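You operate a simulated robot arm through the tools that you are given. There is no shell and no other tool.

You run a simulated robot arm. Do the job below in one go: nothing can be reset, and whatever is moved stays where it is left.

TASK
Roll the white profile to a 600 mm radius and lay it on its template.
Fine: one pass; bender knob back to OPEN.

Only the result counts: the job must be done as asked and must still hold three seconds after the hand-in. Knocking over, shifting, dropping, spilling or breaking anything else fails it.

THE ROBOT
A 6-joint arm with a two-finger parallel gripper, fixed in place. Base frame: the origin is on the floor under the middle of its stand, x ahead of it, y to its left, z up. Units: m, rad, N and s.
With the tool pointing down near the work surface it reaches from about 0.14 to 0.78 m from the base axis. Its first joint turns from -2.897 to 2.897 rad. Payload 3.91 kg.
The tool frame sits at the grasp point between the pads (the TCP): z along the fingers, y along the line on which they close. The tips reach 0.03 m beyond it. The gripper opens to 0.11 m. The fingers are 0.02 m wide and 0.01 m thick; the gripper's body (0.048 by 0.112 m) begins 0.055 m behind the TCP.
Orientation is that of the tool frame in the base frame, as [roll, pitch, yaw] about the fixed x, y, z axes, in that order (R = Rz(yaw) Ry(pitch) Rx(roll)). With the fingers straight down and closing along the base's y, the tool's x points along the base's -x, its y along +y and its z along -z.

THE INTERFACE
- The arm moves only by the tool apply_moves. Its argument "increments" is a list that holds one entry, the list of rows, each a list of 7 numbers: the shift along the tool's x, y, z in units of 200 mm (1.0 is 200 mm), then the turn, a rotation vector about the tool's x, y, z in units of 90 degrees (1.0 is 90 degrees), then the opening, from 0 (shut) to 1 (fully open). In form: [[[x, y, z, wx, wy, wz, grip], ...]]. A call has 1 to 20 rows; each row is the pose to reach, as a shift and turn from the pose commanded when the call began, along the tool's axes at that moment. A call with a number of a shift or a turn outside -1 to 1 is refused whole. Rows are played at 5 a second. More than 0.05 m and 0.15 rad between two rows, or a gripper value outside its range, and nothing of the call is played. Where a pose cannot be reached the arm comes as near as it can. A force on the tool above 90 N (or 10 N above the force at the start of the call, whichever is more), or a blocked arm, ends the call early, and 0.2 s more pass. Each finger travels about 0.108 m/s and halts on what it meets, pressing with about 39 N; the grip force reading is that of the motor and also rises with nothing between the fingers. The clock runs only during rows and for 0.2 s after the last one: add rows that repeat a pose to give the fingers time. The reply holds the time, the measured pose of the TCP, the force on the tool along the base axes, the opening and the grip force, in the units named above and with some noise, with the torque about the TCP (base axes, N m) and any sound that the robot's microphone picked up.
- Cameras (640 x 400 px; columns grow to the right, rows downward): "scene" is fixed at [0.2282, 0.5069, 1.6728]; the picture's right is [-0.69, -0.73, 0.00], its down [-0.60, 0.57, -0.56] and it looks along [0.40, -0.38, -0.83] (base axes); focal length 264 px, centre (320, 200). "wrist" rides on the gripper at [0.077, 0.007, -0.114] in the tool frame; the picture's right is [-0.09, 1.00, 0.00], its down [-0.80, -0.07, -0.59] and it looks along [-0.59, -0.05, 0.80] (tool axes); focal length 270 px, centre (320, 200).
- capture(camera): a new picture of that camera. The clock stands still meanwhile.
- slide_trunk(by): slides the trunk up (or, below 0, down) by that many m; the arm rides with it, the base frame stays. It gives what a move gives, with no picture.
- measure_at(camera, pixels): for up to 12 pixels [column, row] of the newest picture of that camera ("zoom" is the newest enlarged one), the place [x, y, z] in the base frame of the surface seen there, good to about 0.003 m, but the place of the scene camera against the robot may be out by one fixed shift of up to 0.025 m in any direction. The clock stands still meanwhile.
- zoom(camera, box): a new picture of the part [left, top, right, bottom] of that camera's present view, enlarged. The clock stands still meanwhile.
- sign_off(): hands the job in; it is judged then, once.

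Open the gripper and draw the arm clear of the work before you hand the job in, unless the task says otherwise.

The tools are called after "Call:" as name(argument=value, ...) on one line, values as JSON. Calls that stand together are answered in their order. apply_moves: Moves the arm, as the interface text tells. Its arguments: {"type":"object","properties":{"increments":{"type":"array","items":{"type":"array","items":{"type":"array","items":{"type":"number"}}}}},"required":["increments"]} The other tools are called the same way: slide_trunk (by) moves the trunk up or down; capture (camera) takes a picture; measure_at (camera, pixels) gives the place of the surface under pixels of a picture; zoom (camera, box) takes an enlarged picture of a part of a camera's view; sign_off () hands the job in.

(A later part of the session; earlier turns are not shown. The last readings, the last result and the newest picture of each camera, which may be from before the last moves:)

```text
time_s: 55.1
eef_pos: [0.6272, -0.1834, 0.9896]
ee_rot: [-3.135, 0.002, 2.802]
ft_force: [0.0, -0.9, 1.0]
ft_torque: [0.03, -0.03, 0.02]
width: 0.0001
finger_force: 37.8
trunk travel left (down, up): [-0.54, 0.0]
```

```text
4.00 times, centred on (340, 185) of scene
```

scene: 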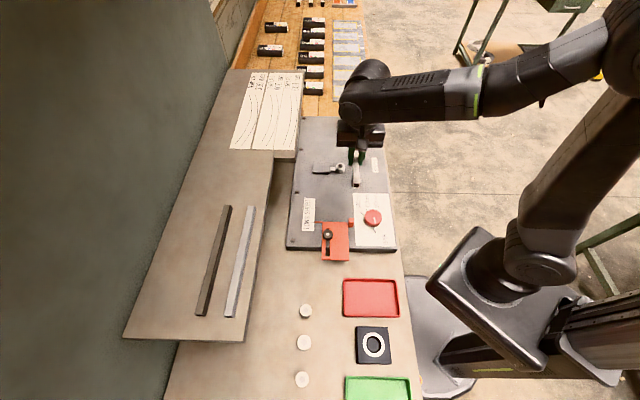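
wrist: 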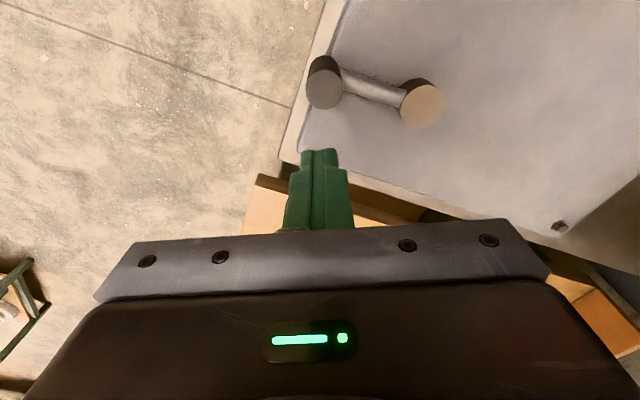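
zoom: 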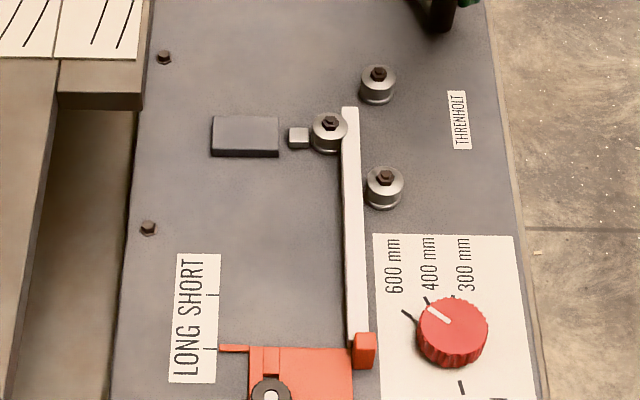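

Crank is back near its start. I lift away and travel back to the knob to set it to OPEN so that the profile can be repositioned.

Call:
apply_moves(increments=[[[0, -0.01, -0.1, 0, 0, 0, 0], [0, -0.01, -0.3, 0, 0, 0, 0.2], [0, -0.01, -0.5, 0, 0, 0, 0.4], [0.18, 0.11, -0.55, 0, 0, 0.06, 0.6], [0.36, 0.23, -0.55, 0, 0, 0.12, 0.7], [0.54, 0.35, -0.55, 0, 0, 0.18, 0.7], [0.72, 0.46, -0.55, 0, 0, 0.24, 0.7], [0.9, 0.57, -0.55, 0, 0, 0.3, 0.7]]])

```text
time_s: 56.9
eef_pos: [0.4945, -0.0111, 1.0985]
ee_rot: [-3.136, 0.006, 2.327]
ft_force: [-0.4, -0.4, 0.0]
ft_torque: [0.02, 0.0, 0.03]
width: 0.0771
finger_force: 0.1
trunk travel left (down, up): [-0.54, 0.0]
```

Call:
apply_moves(increments=[[[0.18, 0.012, 0, 0, 0, 0.065, 0.7], [0.36, 0.024, 0, 0, 0, 0.13, 0.7], [0.54, 0.036, 0, 0, 0, 0.195, 0.7], [0.716, 0.047, 0, 0, 0, 0.259, 0.7], [0.716, 0.047, 0.15, 0, 0, 0.259, 0.7], [0.716, 0.047, 0.3, 0, 0, 0.259, 0.7], [0.716, 0.047, 0.3, 0, 0, 0.259, 0.7]]])

Call:
capture(camera="wrist")

```text
time_s: 58.5
eef_pos: [0.4029, 0.0943, 1.0367]
ee_rot: [-3.139, 0.007, 1.921]
ft_force: [-0.9, 0.8, -0.1]
ft_torque: [-0.01, -0.02, 0.0]
width: 0.0771
finger_force: 0.1
trunk travel left (down, up): [-0.54, 0.0]
```

```text
taken
```

wrist: 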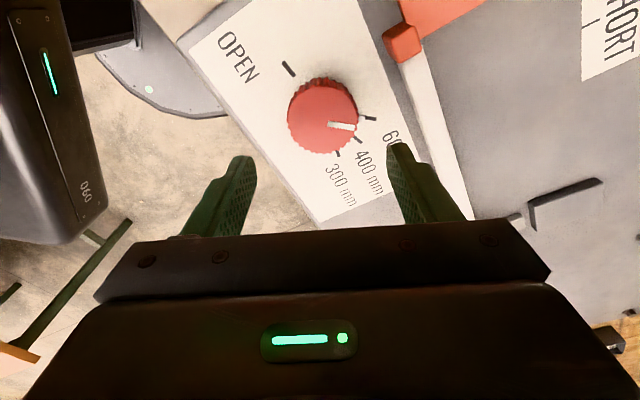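

I correct by 5 mm and descend onto the knob, then close.

Call:
apply_moves(increments=[[[0.024, 0.009, 0.12, 0, 0, 0, 0.7], [0.024, 0.009, 0.24, 0, 0, 0, 0.7], [0.024, 0.009, 0.35, 0, 0, 0, 0.7], [0.024, 0.009, 0.35, 0, 0, 0, 0.7], [0.024, 0.009, 0.35, 0, 0, 0, 0.5], [0.024, 0.009, 0.35, 0, 0, 0, 0.3], [0.024, 0.009, 0.35, 0, 0, 0, 0.3], [0.024, 0.009, 0.35, 0, 0, 0, 0.3]]])

```text
time_s: 60.3
eef_pos: [0.4037, 0.1008, 0.9663]
ee_rot: [-3.14, 0.007, 1.925]
ft_force: [3.2, 1.3, -4.8]
ft_torque: [0.1, -0.66, 0.03]
width: 0.0513
finger_force: 44.8
trunk travel left (down, up): [-0.54, 0.0]
```

Gripped with low side load. I turn counter-clockwise 70° (first half) back toward OPEN.

Call:
apply_moves(increments=[[[0, 0, 0, 0, 0, -0.0864, 0.3], [0, 0, 0, 0, 0, -0.1728, 0.3], [0, 0, 0, 0, 0, -0.2593, 0.3], [0, 0, 0, 0, 0, -0.3457, 0.3], [0, 0, 0, 0, 0, -0.4321, 0.3], [0, 0, 0, 0, 0, -0.5185, 0.3], [0, 0, 0, 0, 0, -0.605, 0.3], [0, 0, 0, 0, 0, -0.6914, 0.3], [0, 0, 0, 0, 0, -0.778, 0.3]]])

```text
time_s: 62.3
eef_pos: [0.4032, 0.0978, 0.9682]
ee_rot: [-3.135, 0.001, -3.138]
ft_force: [-1.5, -3.9, 0.1]
ft_torque: [0.6, -1.05, -0.02]
width: 0.0511
finger_force: 45.0
trunk travel left (down, up): [-0.54, 0.0]
```

Call:
apply_moves(increments=[[[0, 0, 0, 0, 0, -0.0864, 0.3], [0, 0, 0, 0, 0, -0.1728, 0.3], [0, 0, 0, 0, 0, -0.2593, 0.3], [0, 0, 0, 0, 0, -0.3457, 0.3], [0, 0, 0, 0, 0, -0.4321, 0.3], [0, 0, 0, 0, 0, -0.5185, 0.3], [0, 0, 0, 0, 0, -0.605, 0.3], [0, 0, 0, 0, 0, -0.6914, 0.3], [0, 0, 0, 0, 0, -0.778, 0.3]]])

Call:
zoom(camera="wrist", box=[200, 40, 460, 235])

```text
time_s: 64.3
eef_pos: [0.4042, 0.0992, 0.9668]
ee_rot: [-3.138, -0.006, -1.914]
ft_force: [-3.6, -6.3, -7.1]
ft_torque: [0.21, -0.32, 0.04]
width: 0.051
finger_force: 44.4
trunk travel left (down, up): [-0.54, 0.0]
```

```text
2.05 times, centred on (330, 138) of wrist
```

zoom: 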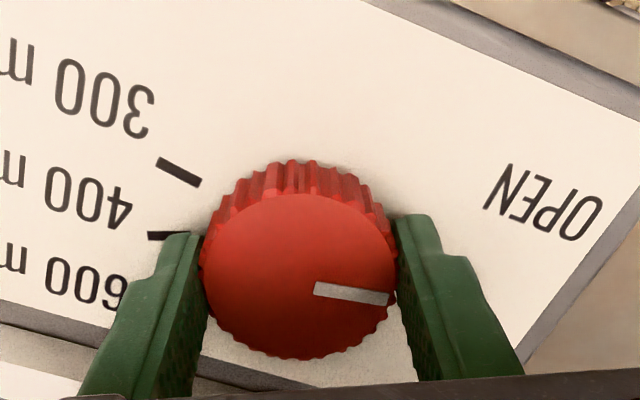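

The knob has turned back ~140°. I release, lift and check the pointer and the profile.

Call:
apply_moves(increments=[[[0, 0, 0, 0, 0, 0, 0.5], [0, 0, 0, 0, 0, 0, 0.68], [0, 0, 0, 0, 0, 0, 0.68], [0, 0, -0.15, 0, 0, 0, 0.68], [0, 0, -0.35, 0, 0, 0, 0.68], [0, 0, -0.55, 0, 0, 0, 0.68], [0, 0, -0.75, 0, 0, 0, 0.68]]])

Call:
capture(camera="wrist")

Call:
zoom(camera="scene", box=[300, 120, 400, 250])

```text
time_s: 65.9
eef_pos: [0.4039, 0.1018, 1.1168]
ee_rot: [-3.138, -0.006, -1.917]
ft_force: [-0.1, -0.2, -0.3]
ft_torque: [0.02, 0.0, 0.0]
width: 0.0748
finger_force: 0.0
trunk travel left (down, up): [-0.54, 0.0]
```

```text
taken
```

wrist: 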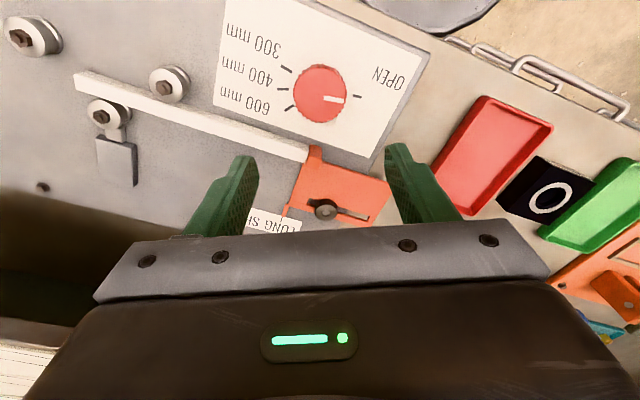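

```text
3.08 times, centred on (350, 185) of scene
```

zoom: 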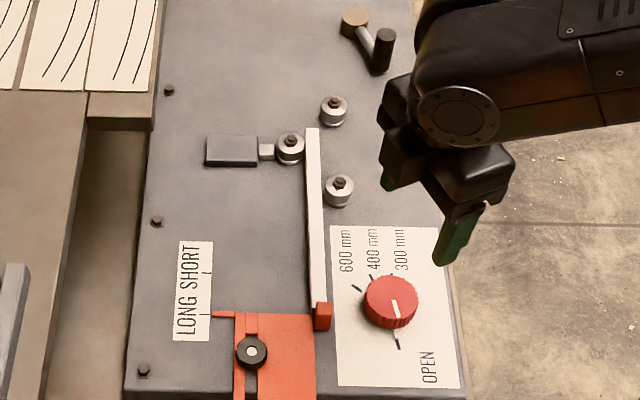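

Knob is at OPEN again, the profile still lies in the lane. I measure the profile's present line (from ~(85,82) to ~(300,150)) for re-gripping.

Call:
zoom(camera="wrist", box=[60, 20, 340, 195])

```text
2.29 times, centred on (200, 108) of wrist
```

zoom: 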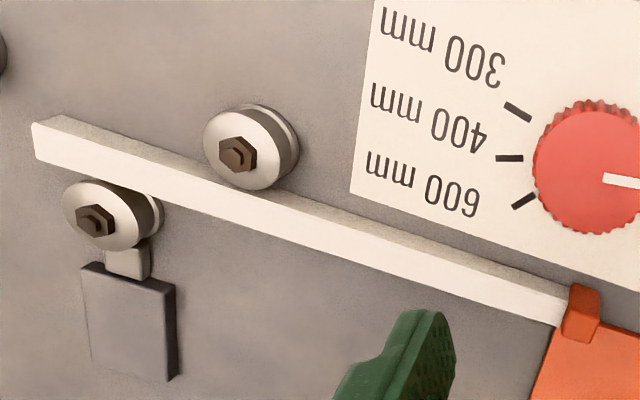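

Call:
measure_at(camera="zoom", pixels=[[40, 143], [55, 148], [180, 190], [330, 235], [400, 254], [480, 279], [555, 304], [236, 155], [95, 222], [582, 300]])

```text
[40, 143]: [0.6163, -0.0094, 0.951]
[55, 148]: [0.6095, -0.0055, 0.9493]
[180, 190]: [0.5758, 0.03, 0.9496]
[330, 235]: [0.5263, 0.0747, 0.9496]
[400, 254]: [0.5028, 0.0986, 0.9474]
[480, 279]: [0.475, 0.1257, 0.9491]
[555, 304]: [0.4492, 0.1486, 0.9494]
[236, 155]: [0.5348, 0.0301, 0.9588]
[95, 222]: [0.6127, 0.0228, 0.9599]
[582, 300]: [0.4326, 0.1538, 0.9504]
```

Profile length ≈0.24 m, lead end only ~25 mm past the centre roll. I'll re-grip nearer the tail and advance it 50 mm (the SHORT position); first turn the wrist back over it.

Call:
apply_moves(increments=[[[-0.022, -0.04, 0, 0, 0, 0.094, 0.5], [-0.044, -0.08, 0, 0, 0, 0.188, 0.4], [-0.066, -0.12, 0, 0, 0, 0.283, 0.4], [-0.088, -0.16, 0, 0, 0, 0.377, 0.4], [-0.11, -0.2, 0, 0, 0, 0.472, 0.4], [-0.133, -0.24, 0, 0, 0, 0.566, 0.4], [-0.155, -0.28, 0, 0, 0, 0.66, 0.4], [-0.178, -0.32, 0, 0, 0, 0.755, 0.4], [-0.2, -0.361, 0, 0, 0, 0.85, 0.4]]])

Call:
apply_moves(increments=[[[0, 0, 0, 0, 0, 0.09, 0.4], [0, 0, 0, 0, 0, 0.18, 0.4], [0, 0, 0, 0, 0, 0.27, 0.4], [0, 0, 0, 0, 0, 0.35, 0.4], [0, 0, 0, 0, 0, 0.426, 0.4], [0, 0, 0, 0, 0, 0.426, 0.4]]])

Call:
capture(camera="wrist")

```text
time_s: 67.9
eef_pos: [0.486, 0.1142, 1.1166]
ee_rot: [-3.135, 0.002, 3.03]
ft_force: [-1.2, 0.0, 0.5]
ft_torque: [-0.01, 0.0, 0.0]
width: 0.044
finger_force: 0.1
trunk travel left (down, up): [-0.54, 0.0]
```

```text
time_s: 69.3
eef_pos: [0.4843, 0.1132, 1.1176]
ee_rot: [-3.137, 0.005, 2.36]
ft_force: [-0.5, 0.3, 0.5]
ft_torque: [-0.03, -0.02, 0.02]
width: 0.0437
finger_force: 0.1
trunk travel left (down, up): [-0.54, 0.0]
```

```text
taken
```

wrist: 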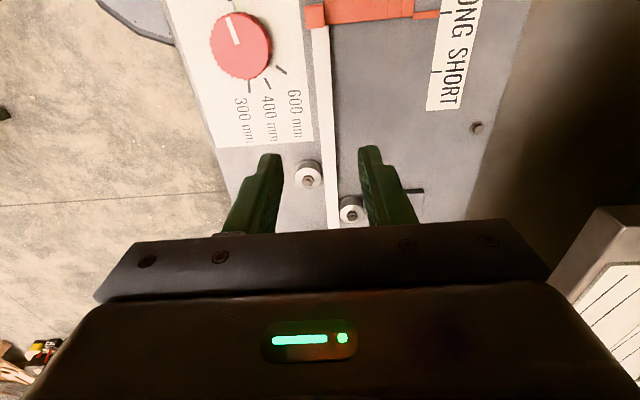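

The tail end touches the block at (318,27). I measure the profile line in this view for a centred grip.

Call:
zoom(camera="wrist", box=[260, 10, 400, 235])

Call:
measure_at(camera="wrist", pixels=[[319, 32], [321, 50], [323, 75], [326, 100], [328, 130], [331, 165], [334, 210], [316, 17], [308, 180], [352, 212]])

```text
1.78 times, centred on (330, 122) of wrist
```

zoom: 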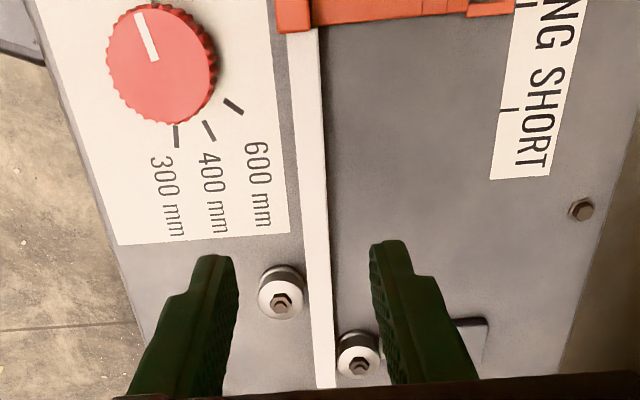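

```text
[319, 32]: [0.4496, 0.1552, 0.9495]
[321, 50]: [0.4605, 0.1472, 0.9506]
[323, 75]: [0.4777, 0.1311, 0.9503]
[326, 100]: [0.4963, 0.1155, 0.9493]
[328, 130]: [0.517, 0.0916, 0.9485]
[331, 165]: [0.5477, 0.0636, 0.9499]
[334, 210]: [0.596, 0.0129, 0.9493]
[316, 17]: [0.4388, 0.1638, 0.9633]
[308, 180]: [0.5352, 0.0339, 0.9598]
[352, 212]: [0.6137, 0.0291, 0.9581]
```

The block centre is ~5.5 mm closer to the outer rolls than the profile: my profile lies too far toward the centre roll (lane line is v≈0.0225 from the outer roll axes). I descend here so that closing centres it on the correct lane line.

Call:
apply_moves(increments=[[[0, 0, 0.2, 0, 0, 0, 0.4], [0, 0, 0.4, 0, 0, 0, 0.4], [0, 0, 0.6, 0, 0, 0, 0.4], [0, 0, 0.7, 0, 0, 0, 0.4], [0, 0, 0.75, 0, 0, 0, 0.4], [0, 0, 0.75, 0, 0, 0, 0.4]]])

Call:
capture(camera="wrist")

```text
time_s: 70.7
eef_pos: [0.4828, 0.1144, 0.9669]
ee_rot: [-3.136, 0.006, 2.364]
ft_force: [1.1, 0.1, 0.4]
ft_torque: [0.01, -0.02, 0.01]
width: 0.0437
finger_force: 0.0
trunk travel left (down, up): [-0.54, 0.0]
```

```text
taken
```

wrist: 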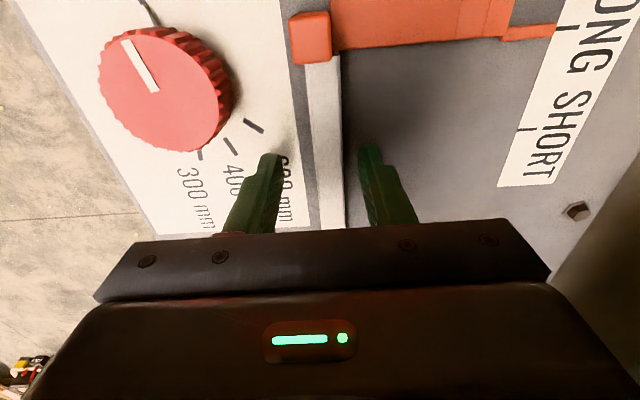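

In this close view the block centre is at column ~311 and the profile tail centre at ~324 (≈5.7 mm off). I close the gripper, which will shift it toward the line, then look again.

Call:
apply_moves(increments=[[[0, 0, 0, 0, 0, 0, 0.25], [0, 0, 0, 0, 0, 0, 0.1], [0, 0, 0, 0, 0, 0, 0.0], [0, 0, 0, 0, 0, 0, 0.0]]])

Call:
zoom(camera="wrist", box=[220, 0, 430, 235])

```text
time_s: 71.7
eef_pos: [0.4834, 0.1129, 0.9667]
ee_rot: [-3.137, 0.005, 2.364]
ft_force: [0.2, -0.4, 0.3]
ft_torque: [0.01, -0.06, 0.05]
width: 0.0147
finger_force: 39.1
trunk travel left (down, up): [-0.54, 0.0]
```

```text
1.70 times, centred on (325, 118) of wrist
```

zoom: 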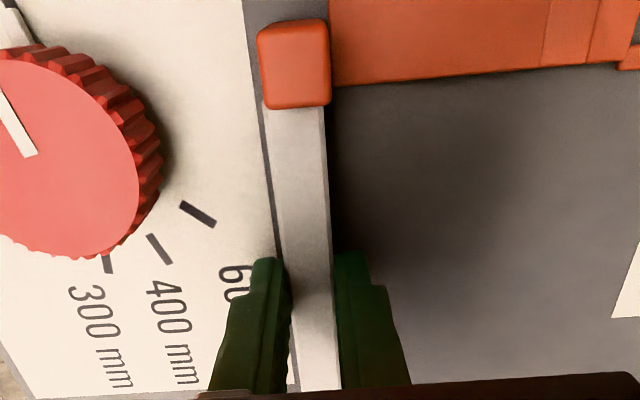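

Now the profile tail is centred on the block. I trim the yaw slightly, press the tail lightly to the stop, and read the force.

Call:
apply_moves(increments=[[[0.0, 0, 0, 0, 0, 0.005, 0.0], [0.008, 0, 0, 0, 0, 0.005, 0.0], [0.012, 0, 0, 0, 0, 0.005, 0.0]]])

```text
time_s: 72.5
eef_pos: [0.4857, 0.1143, 0.9667]
ee_rot: [-3.134, 0.006, 2.356]
ft_force: [6.3, -5.9, -1.3]
ft_torque: [-0.36, -0.36, 0.04]
width: 0.0149
finger_force: 38.8
trunk travel left (down, up): [-0.54, 0.0]
```

Seated (8.6 N along +u). I relieve, open and lift, then inspect from above.

Call:
apply_moves(increments=[[[-0.002, 0, 0, 0, 0, 0.005, 0.0], [-0.002, 0, 0, 0, 0, 0.005, 0.2], [-0.002, 0, 0, 0, 0, 0.005, 0.36], [-0.002, 0, 0, 0, 0, 0.005, 0.36], [-0.002, 0, -0.1, 0, 0, 0.005, 0.36], [-0.002, 0, -0.3, 0, 0, 0.005, 0.36], [-0.002, 0, -0.5, 0, 0, 0.005, 0.36], [-0.002, 0, -0.7, 0, 0, 0.005, 0.36], [-0.002, 0, -0.85, 0, 0, 0.005, 0.36]]])

Call:
zoom(camera="wrist", box=[220, 0, 430, 235])

Call:
zoom(camera="scene", box=[310, 135, 370, 235])

```text
time_s: 74.5
eef_pos: [0.4826, 0.1158, 1.1375]
ee_rot: [-3.137, 0.006, 2.347]
ft_force: [0.1, -1.2, 0.5]
ft_torque: [0.02, -0.02, 0.02]
width: 0.0396
finger_force: 0.1
trunk travel left (down, up): [-0.54, 0.0]
```

```text
1.70 times, centred on (325, 118) of wrist
```

zoom: 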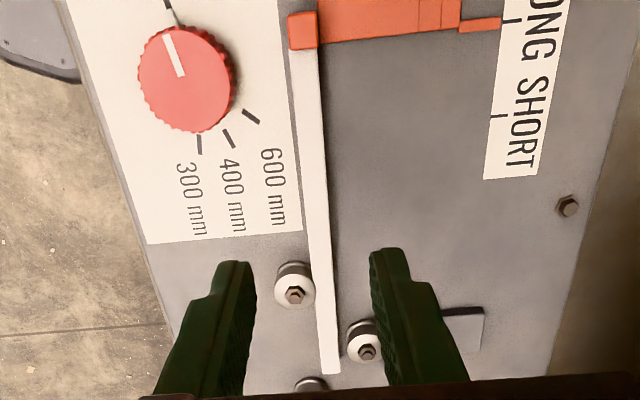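

```text
4.00 times, centred on (340, 185) of scene
```

zoom: 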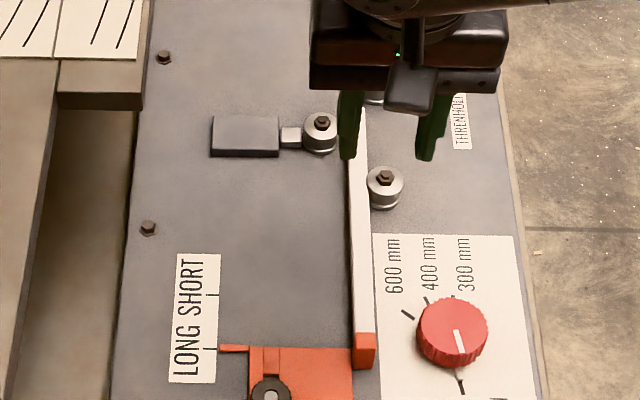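

The profile now lies against the outer-roll line, clear of the open centre roll. I go back to the knob to set 600 again.

Call:
apply_moves(increments=[[[0.02, -0.031, 0, 0, 0, -0.087, 0.6], [0.04, -0.062, 0, 0, 0, -0.174, 0.7], [0.06, -0.093, 0, 0, 0, -0.261, 0.7], [0.08, -0.124, 0, 0, 0, -0.348, 0.7], [0.1, -0.155, 0, 0, 0, -0.435, 0.7], [0.12, -0.186, 0, 0, 0, -0.522, 0.7], [0.14, -0.217, 0, 0, 0, -0.609, 0.7], [0.16, -0.248, 0, 0, 0, -0.696, 0.7], [0.18, -0.279, 0, 0, 0, -0.783, 0.7], [0.2, -0.31, 0, 0, 0, -0.87, 0.7], [0.219, -0.339, 0, 0, 0, -0.955, 0.7], [0.219, -0.339, 0, 0, 0, -0.955, 0.7]]])

Call:
zoom(camera="wrist", box=[80, 20, 400, 220])

```text
time_s: 77.1
eef_pos: [0.4057, 0.1003, 1.1374]
ee_rot: [-3.134, -0.005, -2.435]
ft_force: [0.2, 0.3, -0.6]
ft_torque: [0.04, -0.01, 0.01]
width: 0.0768
finger_force: 0.0
trunk travel left (down, up): [-0.54, 0.0]
```

```text
2.00 times, centred on (240, 120) of wrist
```

zoom: 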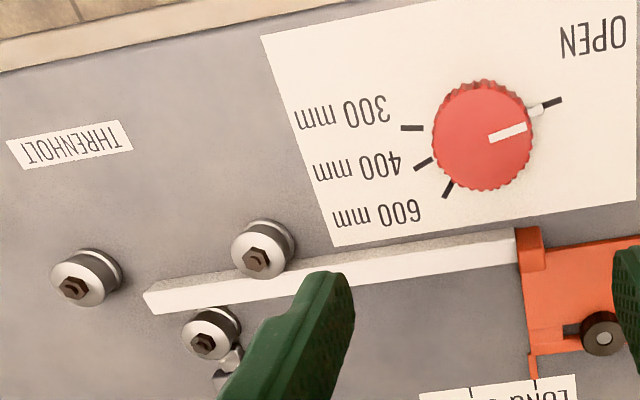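

Profile and rolls look right. I descend on the knob and grip it.

Call:
apply_moves(increments=[[[0.011, 0.002, 0.2, 0, 0, 0, 0.7], [0.011, 0.002, 0.4, 0, 0, 0, 0.7], [0.011, 0.002, 0.6, 0, 0, 0, 0.7], [0.011, 0.002, 0.75, 0, 0, 0, 0.7], [0.011, 0.002, 0.855, 0, 0, 0, 0.7], [0.011, 0.002, 0.855, 0, 0, 0, 0.7], [0.011, 0.002, 0.855, 0, 0, 0, 0.5], [0.011, 0.002, 0.855, 0, 0, 0, 0.3], [0.011, 0.002, 0.855, 0, 0, 0, 0.3], [0.011, 0.002, 0.855, 0, 0, 0, 0.3]]])

```text
time_s: 79.3
eef_pos: [0.4032, 0.0995, 0.9658]
ee_rot: [-3.135, -0.004, -2.435]
ft_force: [-7.3, 5.8, -7.5]
ft_torque: [0.85, 0.12, -0.11]
width: 0.0514
finger_force: 44.9
trunk travel left (down, up): [-0.54, 0.0]
```

Gripped with a small side load. I turn clockwise the first 70°.

Call:
apply_moves(increments=[[[0, 0, 0, 0, 0, 0.0864, 0.3], [0, 0, 0, 0, 0, 0.1728, 0.3], [0, 0, 0, 0, 0, 0.2593, 0.3], [0, 0, 0, 0, 0, 0.3457, 0.3], [0, 0, 0, 0, 0, 0.4321, 0.3], [0, 0, 0, 0, 0, 0.5185, 0.3], [0, 0, 0, 0, 0, 0.605, 0.3], [0, 0, 0, 0, 0, 0.6914, 0.3], [0, 0, 0, 0, 0, 0.778, 0.3]]])

Call:
apply_moves(increments=[[[0, 0, 0, 0, 0, 0.0864, 0.3], [0, 0, 0, 0, 0, 0.1728, 0.3], [0, 0, 0, 0, 0, 0.2593, 0.3], [0, 0, 0, 0, 0, 0.3457, 0.3], [0, 0, 0, 0, 0, 0.4321, 0.3], [0, 0, 0, 0, 0, 0.5185, 0.3], [0, 0, 0, 0, 0, 0.605, 0.3], [0, 0, 0, 0, 0, 0.6914, 0.3], [0, 0, 0, 0, 0, 0.778, 0.3]]])

Call:
zoom(camera="wrist", box=[220, 80, 420, 235])

Call:
zoom(camera="scene", box=[310, 135, 370, 235])

```text
time_s: 81.3
eef_pos: [0.4033, 0.0987, 0.9666]
ee_rot: [-3.133, 0.004, 2.624]
ft_force: [-3.9, 18.8, -25.2]
ft_torque: [0.85, -0.19, 0.0]
width: 0.0516
finger_force: 45.0
trunk travel left (down, up): [-0.54, 0.0]
```

```text
time_s: 83.3
eef_pos: [0.4029, 0.0974, 0.9661]
ee_rot: [3.138, 0.009, 1.401]
ft_force: [7.4, 12.5, 5.1]
ft_torque: [-0.66, 0.58, -0.05]
width: 0.0514
finger_force: 45.3
trunk travel left (down, up): [-0.54, 0.0]
```

```text
2.58 times, centred on (320, 158) of wrist
```

zoom: 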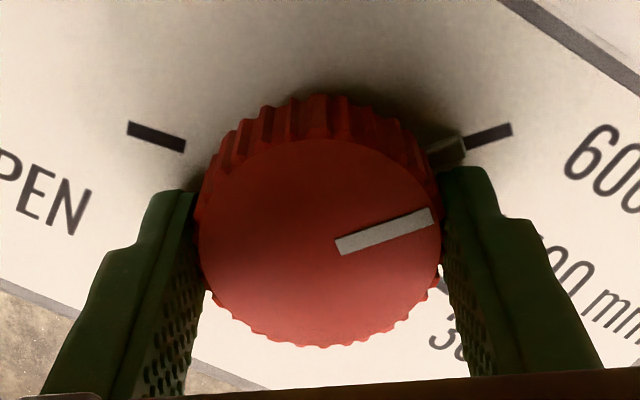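

```text
4.00 times, centred on (340, 185) of scene
```

zoom: 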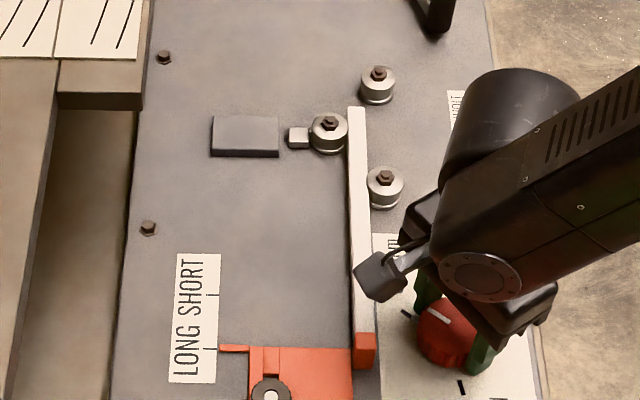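

Pointer on 600, and now the profile fits neatly between centre and outer rolls. I release, lift, and return to the crank.

Call:
apply_moves(increments=[[[0, 0, 0, 0, 0, 0, 0.5], [0, 0, 0, 0, 0, 0, 0.68], [0, 0, 0, 0, 0, 0, 0.68], [0, 0, -0.15, 0, 0, 0, 0.68], [0, 0, -0.35, 0, 0, 0, 0.68], [0, 0, -0.55, 0, 0, 0, 0.68], [0, 0, -0.75, 0, 0, 0, 0.68]]])

Call:
zoom(camera="wrist", box=[250, 0, 600, 210])

Call:
apply_moves(increments=[[[-0.0975, 0.089, -0.017, 0, 0, -0.089, 0.5], [-0.195, 0.178, -0.034, 0, 0, -0.178, 0.3], [-0.2925, 0.267, -0.051, 0, 0, -0.267, 0.1], [-0.39, 0.356, -0.068, 0, 0, -0.356, 0.0], [-0.4875, 0.445, -0.085, 0, 0, -0.444, 0.0], [-0.585, 0.534, -0.102, 0, 0, -0.533, 0.0], [-0.6825, 0.623, -0.119, 0, 0, -0.622, 0.0], [-0.78, 0.712, -0.136, 0, 0, -0.71, 0.0], [-0.8775, 0.801, -0.153, 0, 0, -0.8, 0.0], [-0.975, 0.89, -0.17, 0, 0, -0.888, 0.0], [-0.975, 0.89, -0.17, 0, 0, -0.888, 0.0]]])

```text
time_s: 84.9
eef_pos: [0.4009, 0.0981, 1.1174]
ee_rot: [3.139, 0.007, 1.404]
ft_force: [-0.3, 0.0, 0.3]
ft_torque: [-0.02, -0.03, -0.03]
width: 0.0748
finger_force: 0.0
trunk travel left (down, up): [-0.54, 0.0]
```

```text
1.83 times, centred on (425, 105) of wrist
```

zoom: 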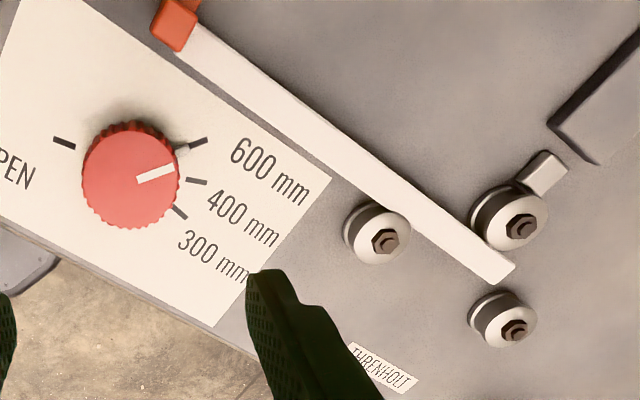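

```text
time_s: 87.3
eef_pos: [0.5438, -0.124, 1.1512]
ee_rot: [-3.136, 0.004, 2.8]
ft_force: [0.2, 0.3, -0.3]
ft_torque: [0.0, -0.01, -0.02]
width: 0.0
finger_force: 37.6
trunk travel left (down, up): [-0.54, 0.0]
```

Knob confirmed on 600. I position the shut fingers on the clockwise side of the handle (hub angle ~125°).

Call:
apply_moves(increments=[[[-0.135, 0.049, 0, 0, 0, 0, 0], [-0.27, 0.098, 0, 0, 0, 0, 0], [-0.405, 0.148, 0.05, 0, 0, 0, 0], [-0.539, 0.197, 0.2, 0, 0, 0, 0], [-0.539, 0.197, 0.4, 0, 0, 0, 0], [-0.539, 0.197, 0.5, 0, 0, 0, 0], [-0.539, 0.197, 0.5, 0, 0, 0, 0]]])

Call:
capture(camera="wrist")

```text
time_s: 88.9
eef_pos: [0.6596, -0.1224, 1.0504]
ee_rot: [-3.135, 0.003, 2.796]
ft_force: [0.4, -0.5, -0.5]
ft_torque: [-0.02, -0.02, 0.03]
width: 0.0
finger_force: 37.6
trunk travel left (down, up): [-0.54, 0.0]
```

```text
taken
```

wrist: 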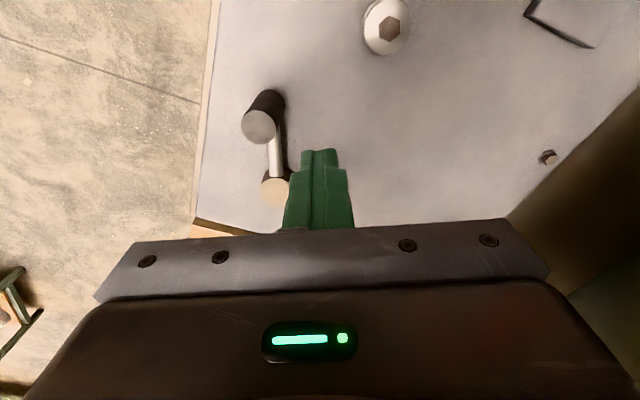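

I measure handle and hub, then lower beside it.

Call:
measure_at(camera="wrist", pixels=[[259, 126], [244, 127], [274, 125], [275, 192], [276, 155]])

Call:
apply_moves(increments=[[[0, 0, 0.1, 0, 0, 0, 0], [0, 0, 0.2, 0, 0, 0, 0], [0, 0, 0.3, 0, 0, 0, 0], [0, 0, 0.3, 0, 0, 0, 0]]])

```text
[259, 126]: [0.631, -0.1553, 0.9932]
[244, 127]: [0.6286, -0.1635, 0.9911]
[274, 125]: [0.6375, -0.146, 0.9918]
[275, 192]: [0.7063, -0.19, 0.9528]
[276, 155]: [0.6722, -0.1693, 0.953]
```

```text
time_s: 89.9
eef_pos: [0.6593, -0.122, 0.9918]
ee_rot: [-3.135, 0.003, 2.798]
ft_force: [-0.9, 0.1, -0.7]
ft_torque: [-0.01, -0.02, 0.0]
width: 0.0
finger_force: 37.9
trunk travel left (down, up): [-0.54, 0.0]
```

Handle at ~155°. I push counter-clockwise about 25° and check whether the profile now feeds.

Call:
apply_moves(increments=[[[0.027, -0.047, 0, 0, 0, 0, 0], [0.048, -0.091, 0, 0, 0, 0, 0], [0.063, -0.138, 0, 0, 0, 0, 0], [0.071, -0.179, 0, 0, 0, 0, 0], [0.075, -0.22, 0, 0, 0, 0, 0], [0.075, -0.262, 0, 0, 0, 0, 0]]])

Call:
zoom(camera="scene", box=[310, 135, 370, 235])

Call:
zoom(camera="scene", box=[300, 90, 420, 200])

```text
time_s: 91.3
eef_pos: [0.6278, -0.1681, 0.9923]
ee_rot: [-3.135, 0.003, 2.798]
ft_force: [1.5, 1.7, -0.1]
ft_torque: [-0.01, -0.02, 0.06]
width: 0.0
finger_force: 37.8
trunk travel left (down, up): [-0.54, 0.0]
```

```text
4.00 times, centred on (340, 185) of scene
```

zoom: 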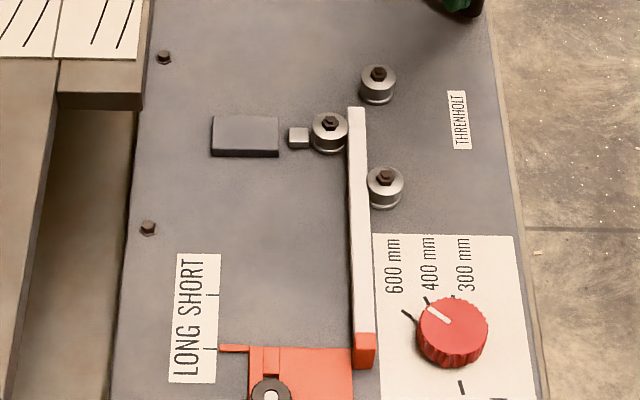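

```text
3.64 times, centred on (360, 145) of scene
```

zoom: 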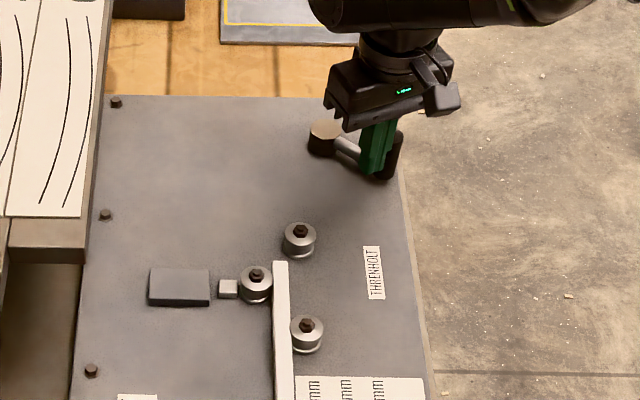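

Still no feed after ~27° with correct lateral seating. I continue another ~45° to be sure.

Call:
apply_moves(increments=[[[-0.005, -0.055, 0, 0, 0, 0, 0], [-0.021, -0.108, 0, 0, 0, 0, 0], [-0.044, -0.159, 0, 0, 0, 0, 0], [-0.074, -0.206, 0, 0, 0, 0, 0], [-0.111, -0.248, 0, 0, 0, 0, 0], [-0.152, -0.286, 0, 0, 0, 0, 0]]])

Call:
zoom(camera="scene", box=[310, 135, 370, 235])

Call:
capture(camera="scene")

```text
time_s: 92.7
eef_pos: [0.6374, -0.2325, 0.9937]
ee_rot: [-3.135, 0.004, 2.796]
ft_force: [0.3, 0.3, 0.2]
ft_torque: [-0.01, -0.01, -0.01]
width: 0.0
finger_force: 38.1
trunk travel left (down, up): [-0.54, 0.0]
```

```text
4.00 times, centred on (340, 185) of scene
```

zoom: 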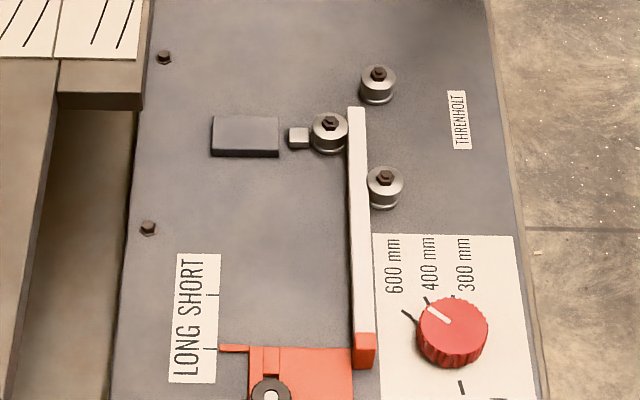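

```text
taken
```

scene: 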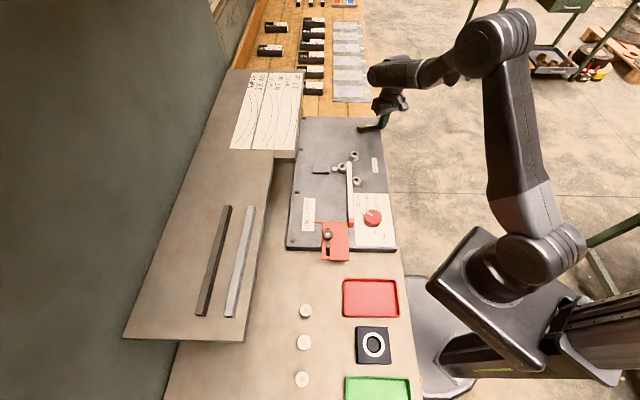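

No feed: the three rolls only catch the profile once its lead end reaches the exit roll. I return the crank to its start, then OPEN the knob and advance the profile 50 mm.

Call:
apply_moves(increments=[[[0.02, 0.03, 0, 0, 0, 0, 0], [0.02, 0.03, -0.15, 0, 0, 0, 0], [0.02, 0.03, -0.3, 0, 0, 0, 0], [-0.1, -0.03, -0.3, 0, 0, 0, 0], [-0.2, -0.06, -0.3, 0, 0, 0, 0], [-0.275, -0.091, -0.3, 0, 0, 0, 0], [-0.275, -0.091, -0.15, 0, 0, 0, 0], [-0.275, -0.091, 0.005, 0, 0, 0, 0], [-0.275, -0.091, 0.005, 0, 0, 0, 0]]])

```text
time_s: 94.7
eef_pos: [0.6816, -0.2685, 0.993]
ee_rot: [-3.133, 0.004, 2.796]
ft_force: [-0.8, 0.1, -1.0]
ft_torque: [0.03, 0.02, -0.02]
width: 0.0001
finger_force: 37.3
trunk travel left (down, up): [-0.54, 0.0]
```

Call:
apply_moves(increments=[[[0.065, 0.012, 0, 0, 0, 0, 0], [0.121, 0.023, 0, 0, 0, 0, 0], [0.174, 0.04, 0, 0, 0, 0, 0], [0.224, 0.064, 0, 0, 0, 0, 0], [0.271, 0.095, 0, 0, 0, 0, 0], [0.313, 0.132, 0, 0, 0, 0, 0], [0.349, 0.174, 0, 0, 0, 0, 0], [0.379, 0.221, 0, 0, 0, 0, 0], [0.402, 0.272, 0, 0, 0, 0, 0], [0.408, 0.305, 0, 0, 0, 0, 0]]])

Call:
zoom(camera="scene", box=[300, 90, 420, 200])

```text
time_s: 96.9
eef_pos: [0.6259, -0.1821, 0.9919]
ee_rot: [-3.135, 0.001, 2.797]
ft_force: [-0.2, -1.9, -0.7]
ft_torque: [-0.02, 0.0, 0.0]
width: 0.0001
finger_force: 37.9
trunk travel left (down, up): [-0.54, 0.0]
```

```text
3.64 times, centred on (360, 145) of scene
```

zoom: 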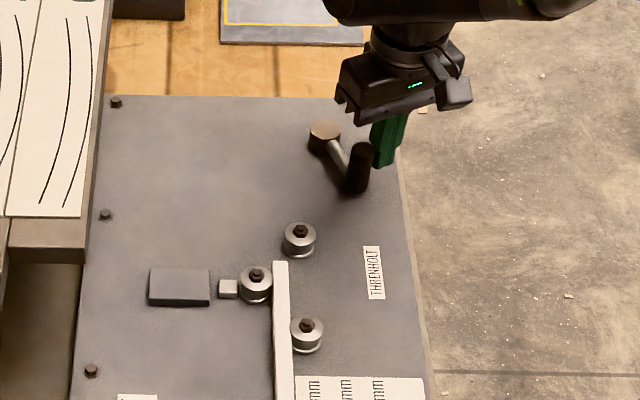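

Crank is back near the start. A quick check: I push gently a few mm more clockwise to see if that end is truly a hard limit with the profile now properly seated.

Call:
apply_moves(increments=[[[0.007, 0.018, 0, 0, 0, 0, 0], [0.013, 0.035, 0, 0, 0, 0, 0]]])

```text
time_s: 97.5
eef_pos: [0.6265, -0.1809, 0.9916]
ee_rot: [-3.135, 0.006, 2.795]
ft_force: [2.1, -31.3, 2.0]
ft_torque: [0.0, -0.02, -0.16]
width: 0.0003
finger_force: 37.4
trunk travel left (down, up): [-0.54, 0.0]
```

That end is a hard limit indeed. I lift and travel back to the knob.

Call:
apply_moves(increments=[[[0, -0.04, 0, 0, 0, 0, 0], [0, -0.04, -0.1, 0, 0, 0, 0], [0, -0.04, -0.3, 0, 0, 0, 0.2], [0, -0.04, -0.5, 0, 0, 0, 0.4], [0.18, 0.11, -0.55, 0, 0, 0.06, 0.6], [0.36, 0.23, -0.55, 0, 0, 0.12, 0.7], [0.54, 0.35, -0.55, 0, 0, 0.18, 0.7], [0.72, 0.46, -0.55, 0, 0, 0.24, 0.7], [0.9, 0.57, -0.55, 0, 0, 0.3, 0.7]]])

```text
time_s: 99.5
eef_pos: [0.4937, -0.0069, 1.1006]
ee_rot: [-3.139, 0.005, 2.324]
ft_force: [0.7, 0.2, 0.7]
ft_torque: [-0.04, -0.04, 0.0]
width: 0.0772
finger_force: 0.1
trunk travel left (down, up): [-0.54, 0.0]
```

Call:
apply_moves(increments=[[[0.18, 0.009, 0, 0, 0, 0.065, 0.7], [0.36, 0.018, 0, 0, 0, 0.13, 0.7], [0.54, 0.027, 0, 0, 0, 0.195, 0.7], [0.697, 0.036, 0, 0, 0, 0.257, 0.7], [0.697, 0.036, 0.15, 0, 0, 0.257, 0.7], [0.697, 0.036, 0.3, 0, 0, 0.257, 0.7], [0.697, 0.036, 0.3, 0, 0, 0.257, 0.7]]])

```text
time_s: 101.1
eef_pos: [0.4054, 0.0981, 1.0399]
ee_rot: [-3.14, 0.006, 1.921]
ft_force: [-0.4, 0.4, 0.1]
ft_torque: [0.05, 0.03, 0.03]
width: 0.0771
finger_force: 0.1
trunk travel left (down, up): [-0.54, 0.0]
```

I fine-correct, descend onto the knob and grip.

Call:
apply_moves(increments=[[[0.011, -0.006, 0.12, 0, 0, 0, 0.7], [0.011, -0.006, 0.25, 0, 0, 0, 0.7], [0.011, -0.006, 0.367, 0, 0, 0, 0.7], [0.011, -0.006, 0.367, 0, 0, 0, 0.7], [0.011, -0.006, 0.367, 0, 0, 0, 0.5], [0.011, -0.006, 0.367, 0, 0, 0, 0.3], [0.011, -0.006, 0.367, 0, 0, 0, 0.3], [0.011, -0.006, 0.367, 0, 0, 0, 0.3]]])

```text
time_s: 102.9
eef_pos: [0.4024, 0.0999, 0.9663]
ee_rot: [-3.138, 0.007, 1.921]
ft_force: [-6.9, -1.4, -8.8]
ft_torque: [-0.1, -0.21, 0.02]
width: 0.0513
finger_force: 45.0
trunk travel left (down, up): [-0.54, 0.0]
```

Gripped. I turn counter-clockwise 140° in two steps to OPEN.

Call:
apply_moves(increments=[[[0, 0, 0, 0, 0, -0.0864, 0.3], [0, 0, 0, 0, 0, -0.1728, 0.3], [0, 0, 0, 0, 0, -0.2593, 0.3], [0, 0, 0, 0, 0, -0.3457, 0.3], [0, 0, 0, 0, 0, -0.4321, 0.3], [0, 0, 0, 0, 0, -0.5185, 0.3], [0, 0, 0, 0, 0, -0.605, 0.3], [0, 0, 0, 0, 0, -0.6914, 0.3], [0, 0, 0, 0, 0, -0.778, 0.3]]])

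Call:
apply_moves(increments=[[[0, 0, 0, 0, 0, -0.0864, 0.3], [0, 0, 0, 0, 0, -0.1728, 0.3], [0, 0, 0, 0, 0, -0.2593, 0.3], [0, 0, 0, 0, 0, -0.3457, 0.3], [0, 0, 0, 0, 0, -0.4321, 0.3], [0, 0, 0, 0, 0, -0.5185, 0.3], [0, 0, 0, 0, 0, -0.605, 0.3], [0, 0, 0, 0, 0, -0.6914, 0.3], [0, 0, 0, 0, 0, -0.778, 0.3]]])

Call:
apply_moves(increments=[[[0, 0, 0, 0, 0, 0, 0.5], [0, 0, 0, 0, 0, 0, 0.68], [0, 0, 0, 0, 0, 0, 0.68], [0, 0, -0.15, 0, 0, 0, 0.68], [0, 0, -0.35, 0, 0, 0, 0.68], [0, 0, -0.55, 0, 0, 0, 0.68], [0, 0, -0.75, 0, 0, 0, 0.68]]])

Call:
capture(camera="wrist")

```text
time_s: 104.9
eef_pos: [0.4023, 0.0984, 0.9667]
ee_rot: [-3.135, 0.0, -3.137]
ft_force: [-13.4, -13.7, -25.1]
ft_torque: [0.43, -0.06, 0.0]
width: 0.0512
finger_force: 44.8
trunk travel left (down, up): [-0.54, 0.0]
```

```text
time_s: 106.9
eef_pos: [0.4027, 0.0995, 0.9654]
ee_rot: [-3.139, -0.008, -1.913]
ft_force: [-14.5, -16.9, -8.3]
ft_torque: [0.26, 0.19, 0.07]
width: 0.0512
finger_force: 44.8
trunk travel left (down, up): [-0.54, 0.0]
```

```text
time_s: 108.5
eef_pos: [0.4017, 0.0999, 1.1146]
ee_rot: [-3.139, -0.009, -1.915]
ft_force: [0.0, 0.2, -1.1]
ft_torque: [0.0, -0.04, -0.02]
width: 0.0746
finger_force: 0.0
trunk travel left (down, up): [-0.54, 0.0]
```

```text
taken
```

wrist: 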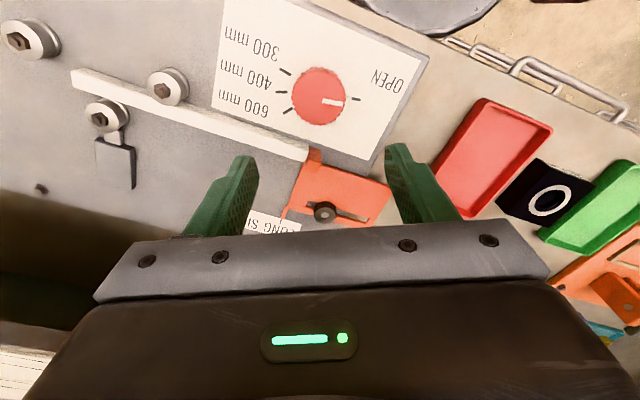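

Knob is at OPEN. I swing the wrist back over the profile's tail section to grip it.

Call:
apply_moves(increments=[[[-0.024, -0.041, 0, 0, 0, 0.094, 0.5], [-0.047, -0.082, 0, 0, 0, 0.188, 0.4], [-0.071, -0.122, 0, 0, 0, 0.283, 0.4], [-0.095, -0.163, 0, 0, 0, 0.377, 0.4], [-0.119, -0.204, 0, 0, 0, 0.472, 0.4], [-0.142, -0.245, 0, 0, 0, 0.566, 0.4], [-0.166, -0.285, 0, 0, 0, 0.66, 0.4], [-0.19, -0.326, 0, 0, 0, 0.755, 0.4], [-0.2135, -0.367, 0, 0, 0, 0.85, 0.4]]])

Call:
apply_moves(increments=[[[0, 0, 0, 0, 0, 0.09, 0.4], [0, 0, 0, 0, 0, 0.18, 0.4], [0, 0, 0, 0, 0, 0.27, 0.4], [0, 0, 0, 0, 0, 0.35, 0.4], [0, 0, 0, 0, 0, 0.429, 0.4], [0, 0, 0, 0, 0, 0.429, 0.4]]])

Call:
zoom(camera="wrist", box=[220, 0, 430, 235])

```text
time_s: 110.5
eef_pos: [0.4885, 0.1165, 1.1159]
ee_rot: [-3.136, 0.001, 3.031]
ft_force: [0.3, -0.6, 0.7]
ft_torque: [0.01, 0.01, -0.01]
width: 0.0439
finger_force: 0.0
trunk travel left (down, up): [-0.54, 0.0]
```

```text
time_s: 111.9
eef_pos: [0.4872, 0.1172, 1.1149]
ee_rot: [-3.135, 0.004, 2.356]
ft_force: [0.2, -0.2, 0.1]
ft_torque: [0.0, 0.01, -0.01]
width: 0.044
finger_force: 0.1
trunk travel left (down, up): [-0.54, 0.0]
```

```text
1.70 times, centred on (325, 118) of wrist
```

zoom: 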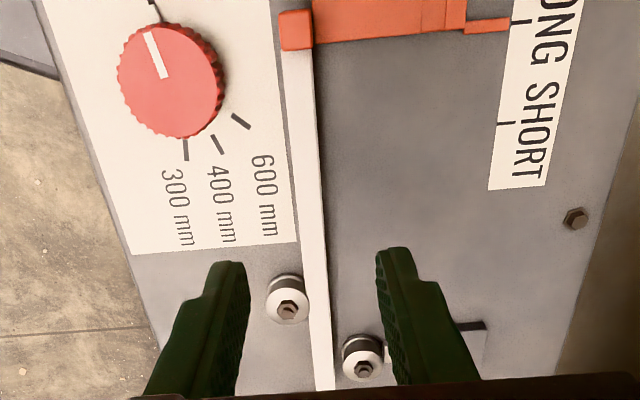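

I shift 4–5 mm toward the outer rolls and descend to grip height.

Call:
apply_moves(increments=[[[0, -0.022, 0.2, 0, 0, 0, 0.4], [0, -0.022, 0.4, 0, 0, 0, 0.4], [0, -0.022, 0.6, 0, 0, 0, 0.4], [0, -0.022, 0.7, 0, 0, 0, 0.4], [0, -0.022, 0.74, 0, 0, 0, 0.4], [0, -0.022, 0.74, 0, 0, 0, 0.4]]])

Call:
zoom(camera="wrist", box=[220, 0, 430, 235])

```text
time_s: 113.3
eef_pos: [0.4838, 0.1122, 0.9678]
ee_rot: [-3.137, 0.006, 2.357]
ft_force: [-0.7, -0.3, 0.2]
ft_torque: [0.03, 0.02, 0.01]
width: 0.0439
finger_force: 0.1
trunk travel left (down, up): [-0.54, 0.0]
```

```text
1.70 times, centred on (325, 118) of wrist
```

zoom: 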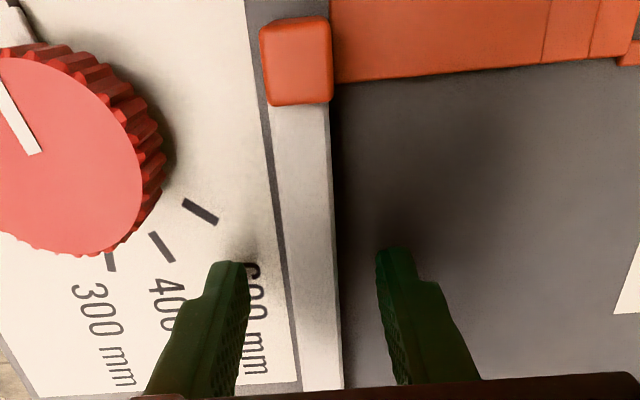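

Fingers straddle the profile centrally. I close and advance it 50 mm along the lane in small rows.

Call:
apply_moves(increments=[[[0, 0, 0, 0, 0, 0, 0.25], [0, 0, 0, 0, 0, 0, 0.1], [0, 0, 0, 0, 0, 0, 0.0], [0, 0, 0, 0, 0, 0, 0.0]]])

Call:
apply_moves(increments=[[[0, 0, -0.006, 0, 0, 0, 0.0], [-0.04, 0, -0.006, 0, 0, 0, 0.0], [-0.08, 0, -0.006, 0, 0, 0, 0.0], [-0.12, 0, -0.006, 0, 0, 0, 0.0], [-0.16, 0, -0.006, 0, 0, 0, 0.0], [-0.2, 0, -0.006, 0, 0, 0, 0.0], [-0.23, 0, -0.006, 0, 0, 0, 0.0], [-0.25, 0, -0.003, 0, 0, 0, 0.0], [-0.25, 0, 0.0, 0, 0, 0, 0.0], [-0.25, 0, 0.0, 0, 0, 0, 0.0]]])

Call:
zoom(camera="wrist", box=[220, 0, 430, 235])

Call:
zoom(camera="scene", box=[310, 135, 370, 235])

```text
time_s: 114.3
eef_pos: [0.4838, 0.1117, 0.9677]
ee_rot: [-3.137, 0.005, 2.357]
ft_force: [1.2, -0.8, 1.1]
ft_torque: [-0.11, -0.1, 0.0]
width: 0.015
finger_force: 39.0
trunk travel left (down, up): [-0.54, 0.0]
```

```text
time_s: 116.5
eef_pos: [0.5196, 0.0759, 0.9675]
ee_rot: [-3.138, 0.007, 2.357]
ft_force: [1.3, 1.8, 5.5]
ft_torque: [0.19, 0.08, 0.03]
width: 0.0149
finger_force: 39.1
trunk travel left (down, up): [-0.54, 0.0]
```

```text
1.70 times, centred on (325, 118) of wrist
```

zoom: 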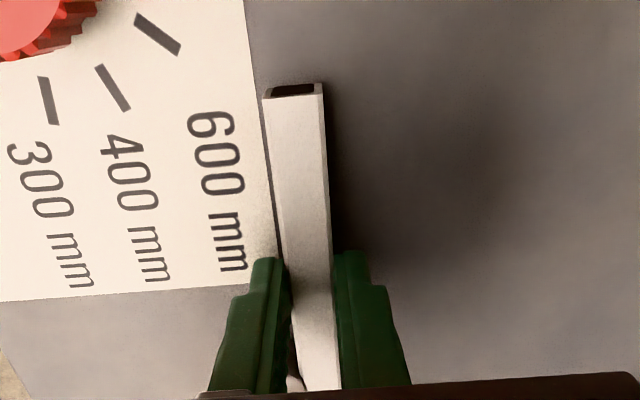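

```text
4.00 times, centred on (340, 185) of scene
```

zoom: 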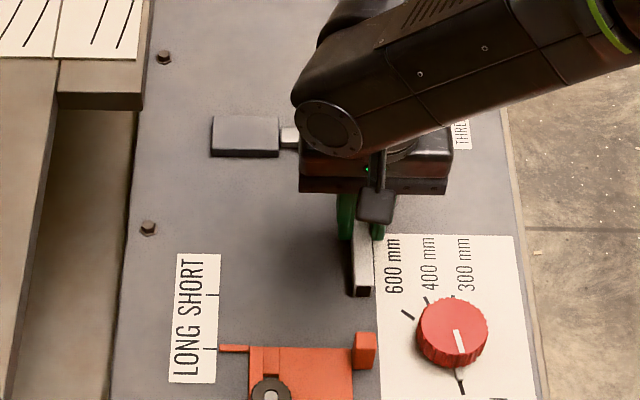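

Advanced 50.6 mm; the tail is now level with the SHORT tick. I release and lift, then check.

Call:
apply_moves(increments=[[[0, 0, 0, 0, 0, 0, 0.1], [0, 0, 0, 0, 0, 0, 0.25], [0, 0, 0, 0, 0, 0, 0.33], [0, 0, 0, 0, 0, 0, 0.33], [0, 0, -0.1, 0, 0, 0, 0.33], [0, 0, -0.3, 0, 0, 0, 0.33], [0, 0, -0.5, 0, 0, 0, 0.33], [0, 0, -0.7, 0, 0, 0, 0.33], [0, 0, -0.85, 0, 0, 0, 0.33]]])

Call:
zoom(camera="wrist", box=[220, 0, 430, 235])

Call:
zoom(camera="scene", box=[310, 115, 370, 235])

```text
time_s: 118.5
eef_pos: [0.5177, 0.0776, 1.1388]
ee_rot: [-3.137, 0.006, 2.357]
ft_force: [0.1, 0.0, -0.9]
ft_torque: [0.01, -0.01, -0.02]
width: 0.0364
finger_force: 0.0
trunk travel left (down, up): [-0.54, 0.0]
```

```text
1.70 times, centred on (325, 118) of wrist
```

zoom: 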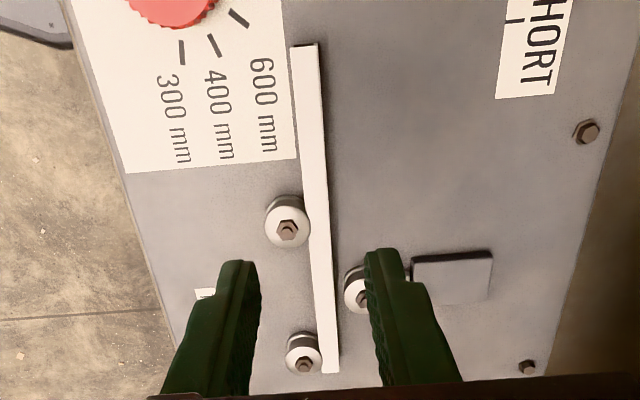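

```text
3.33 times, centred on (340, 175) of scene
```

zoom: 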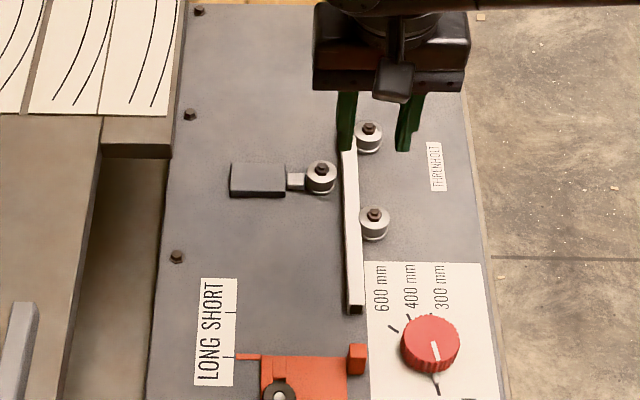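

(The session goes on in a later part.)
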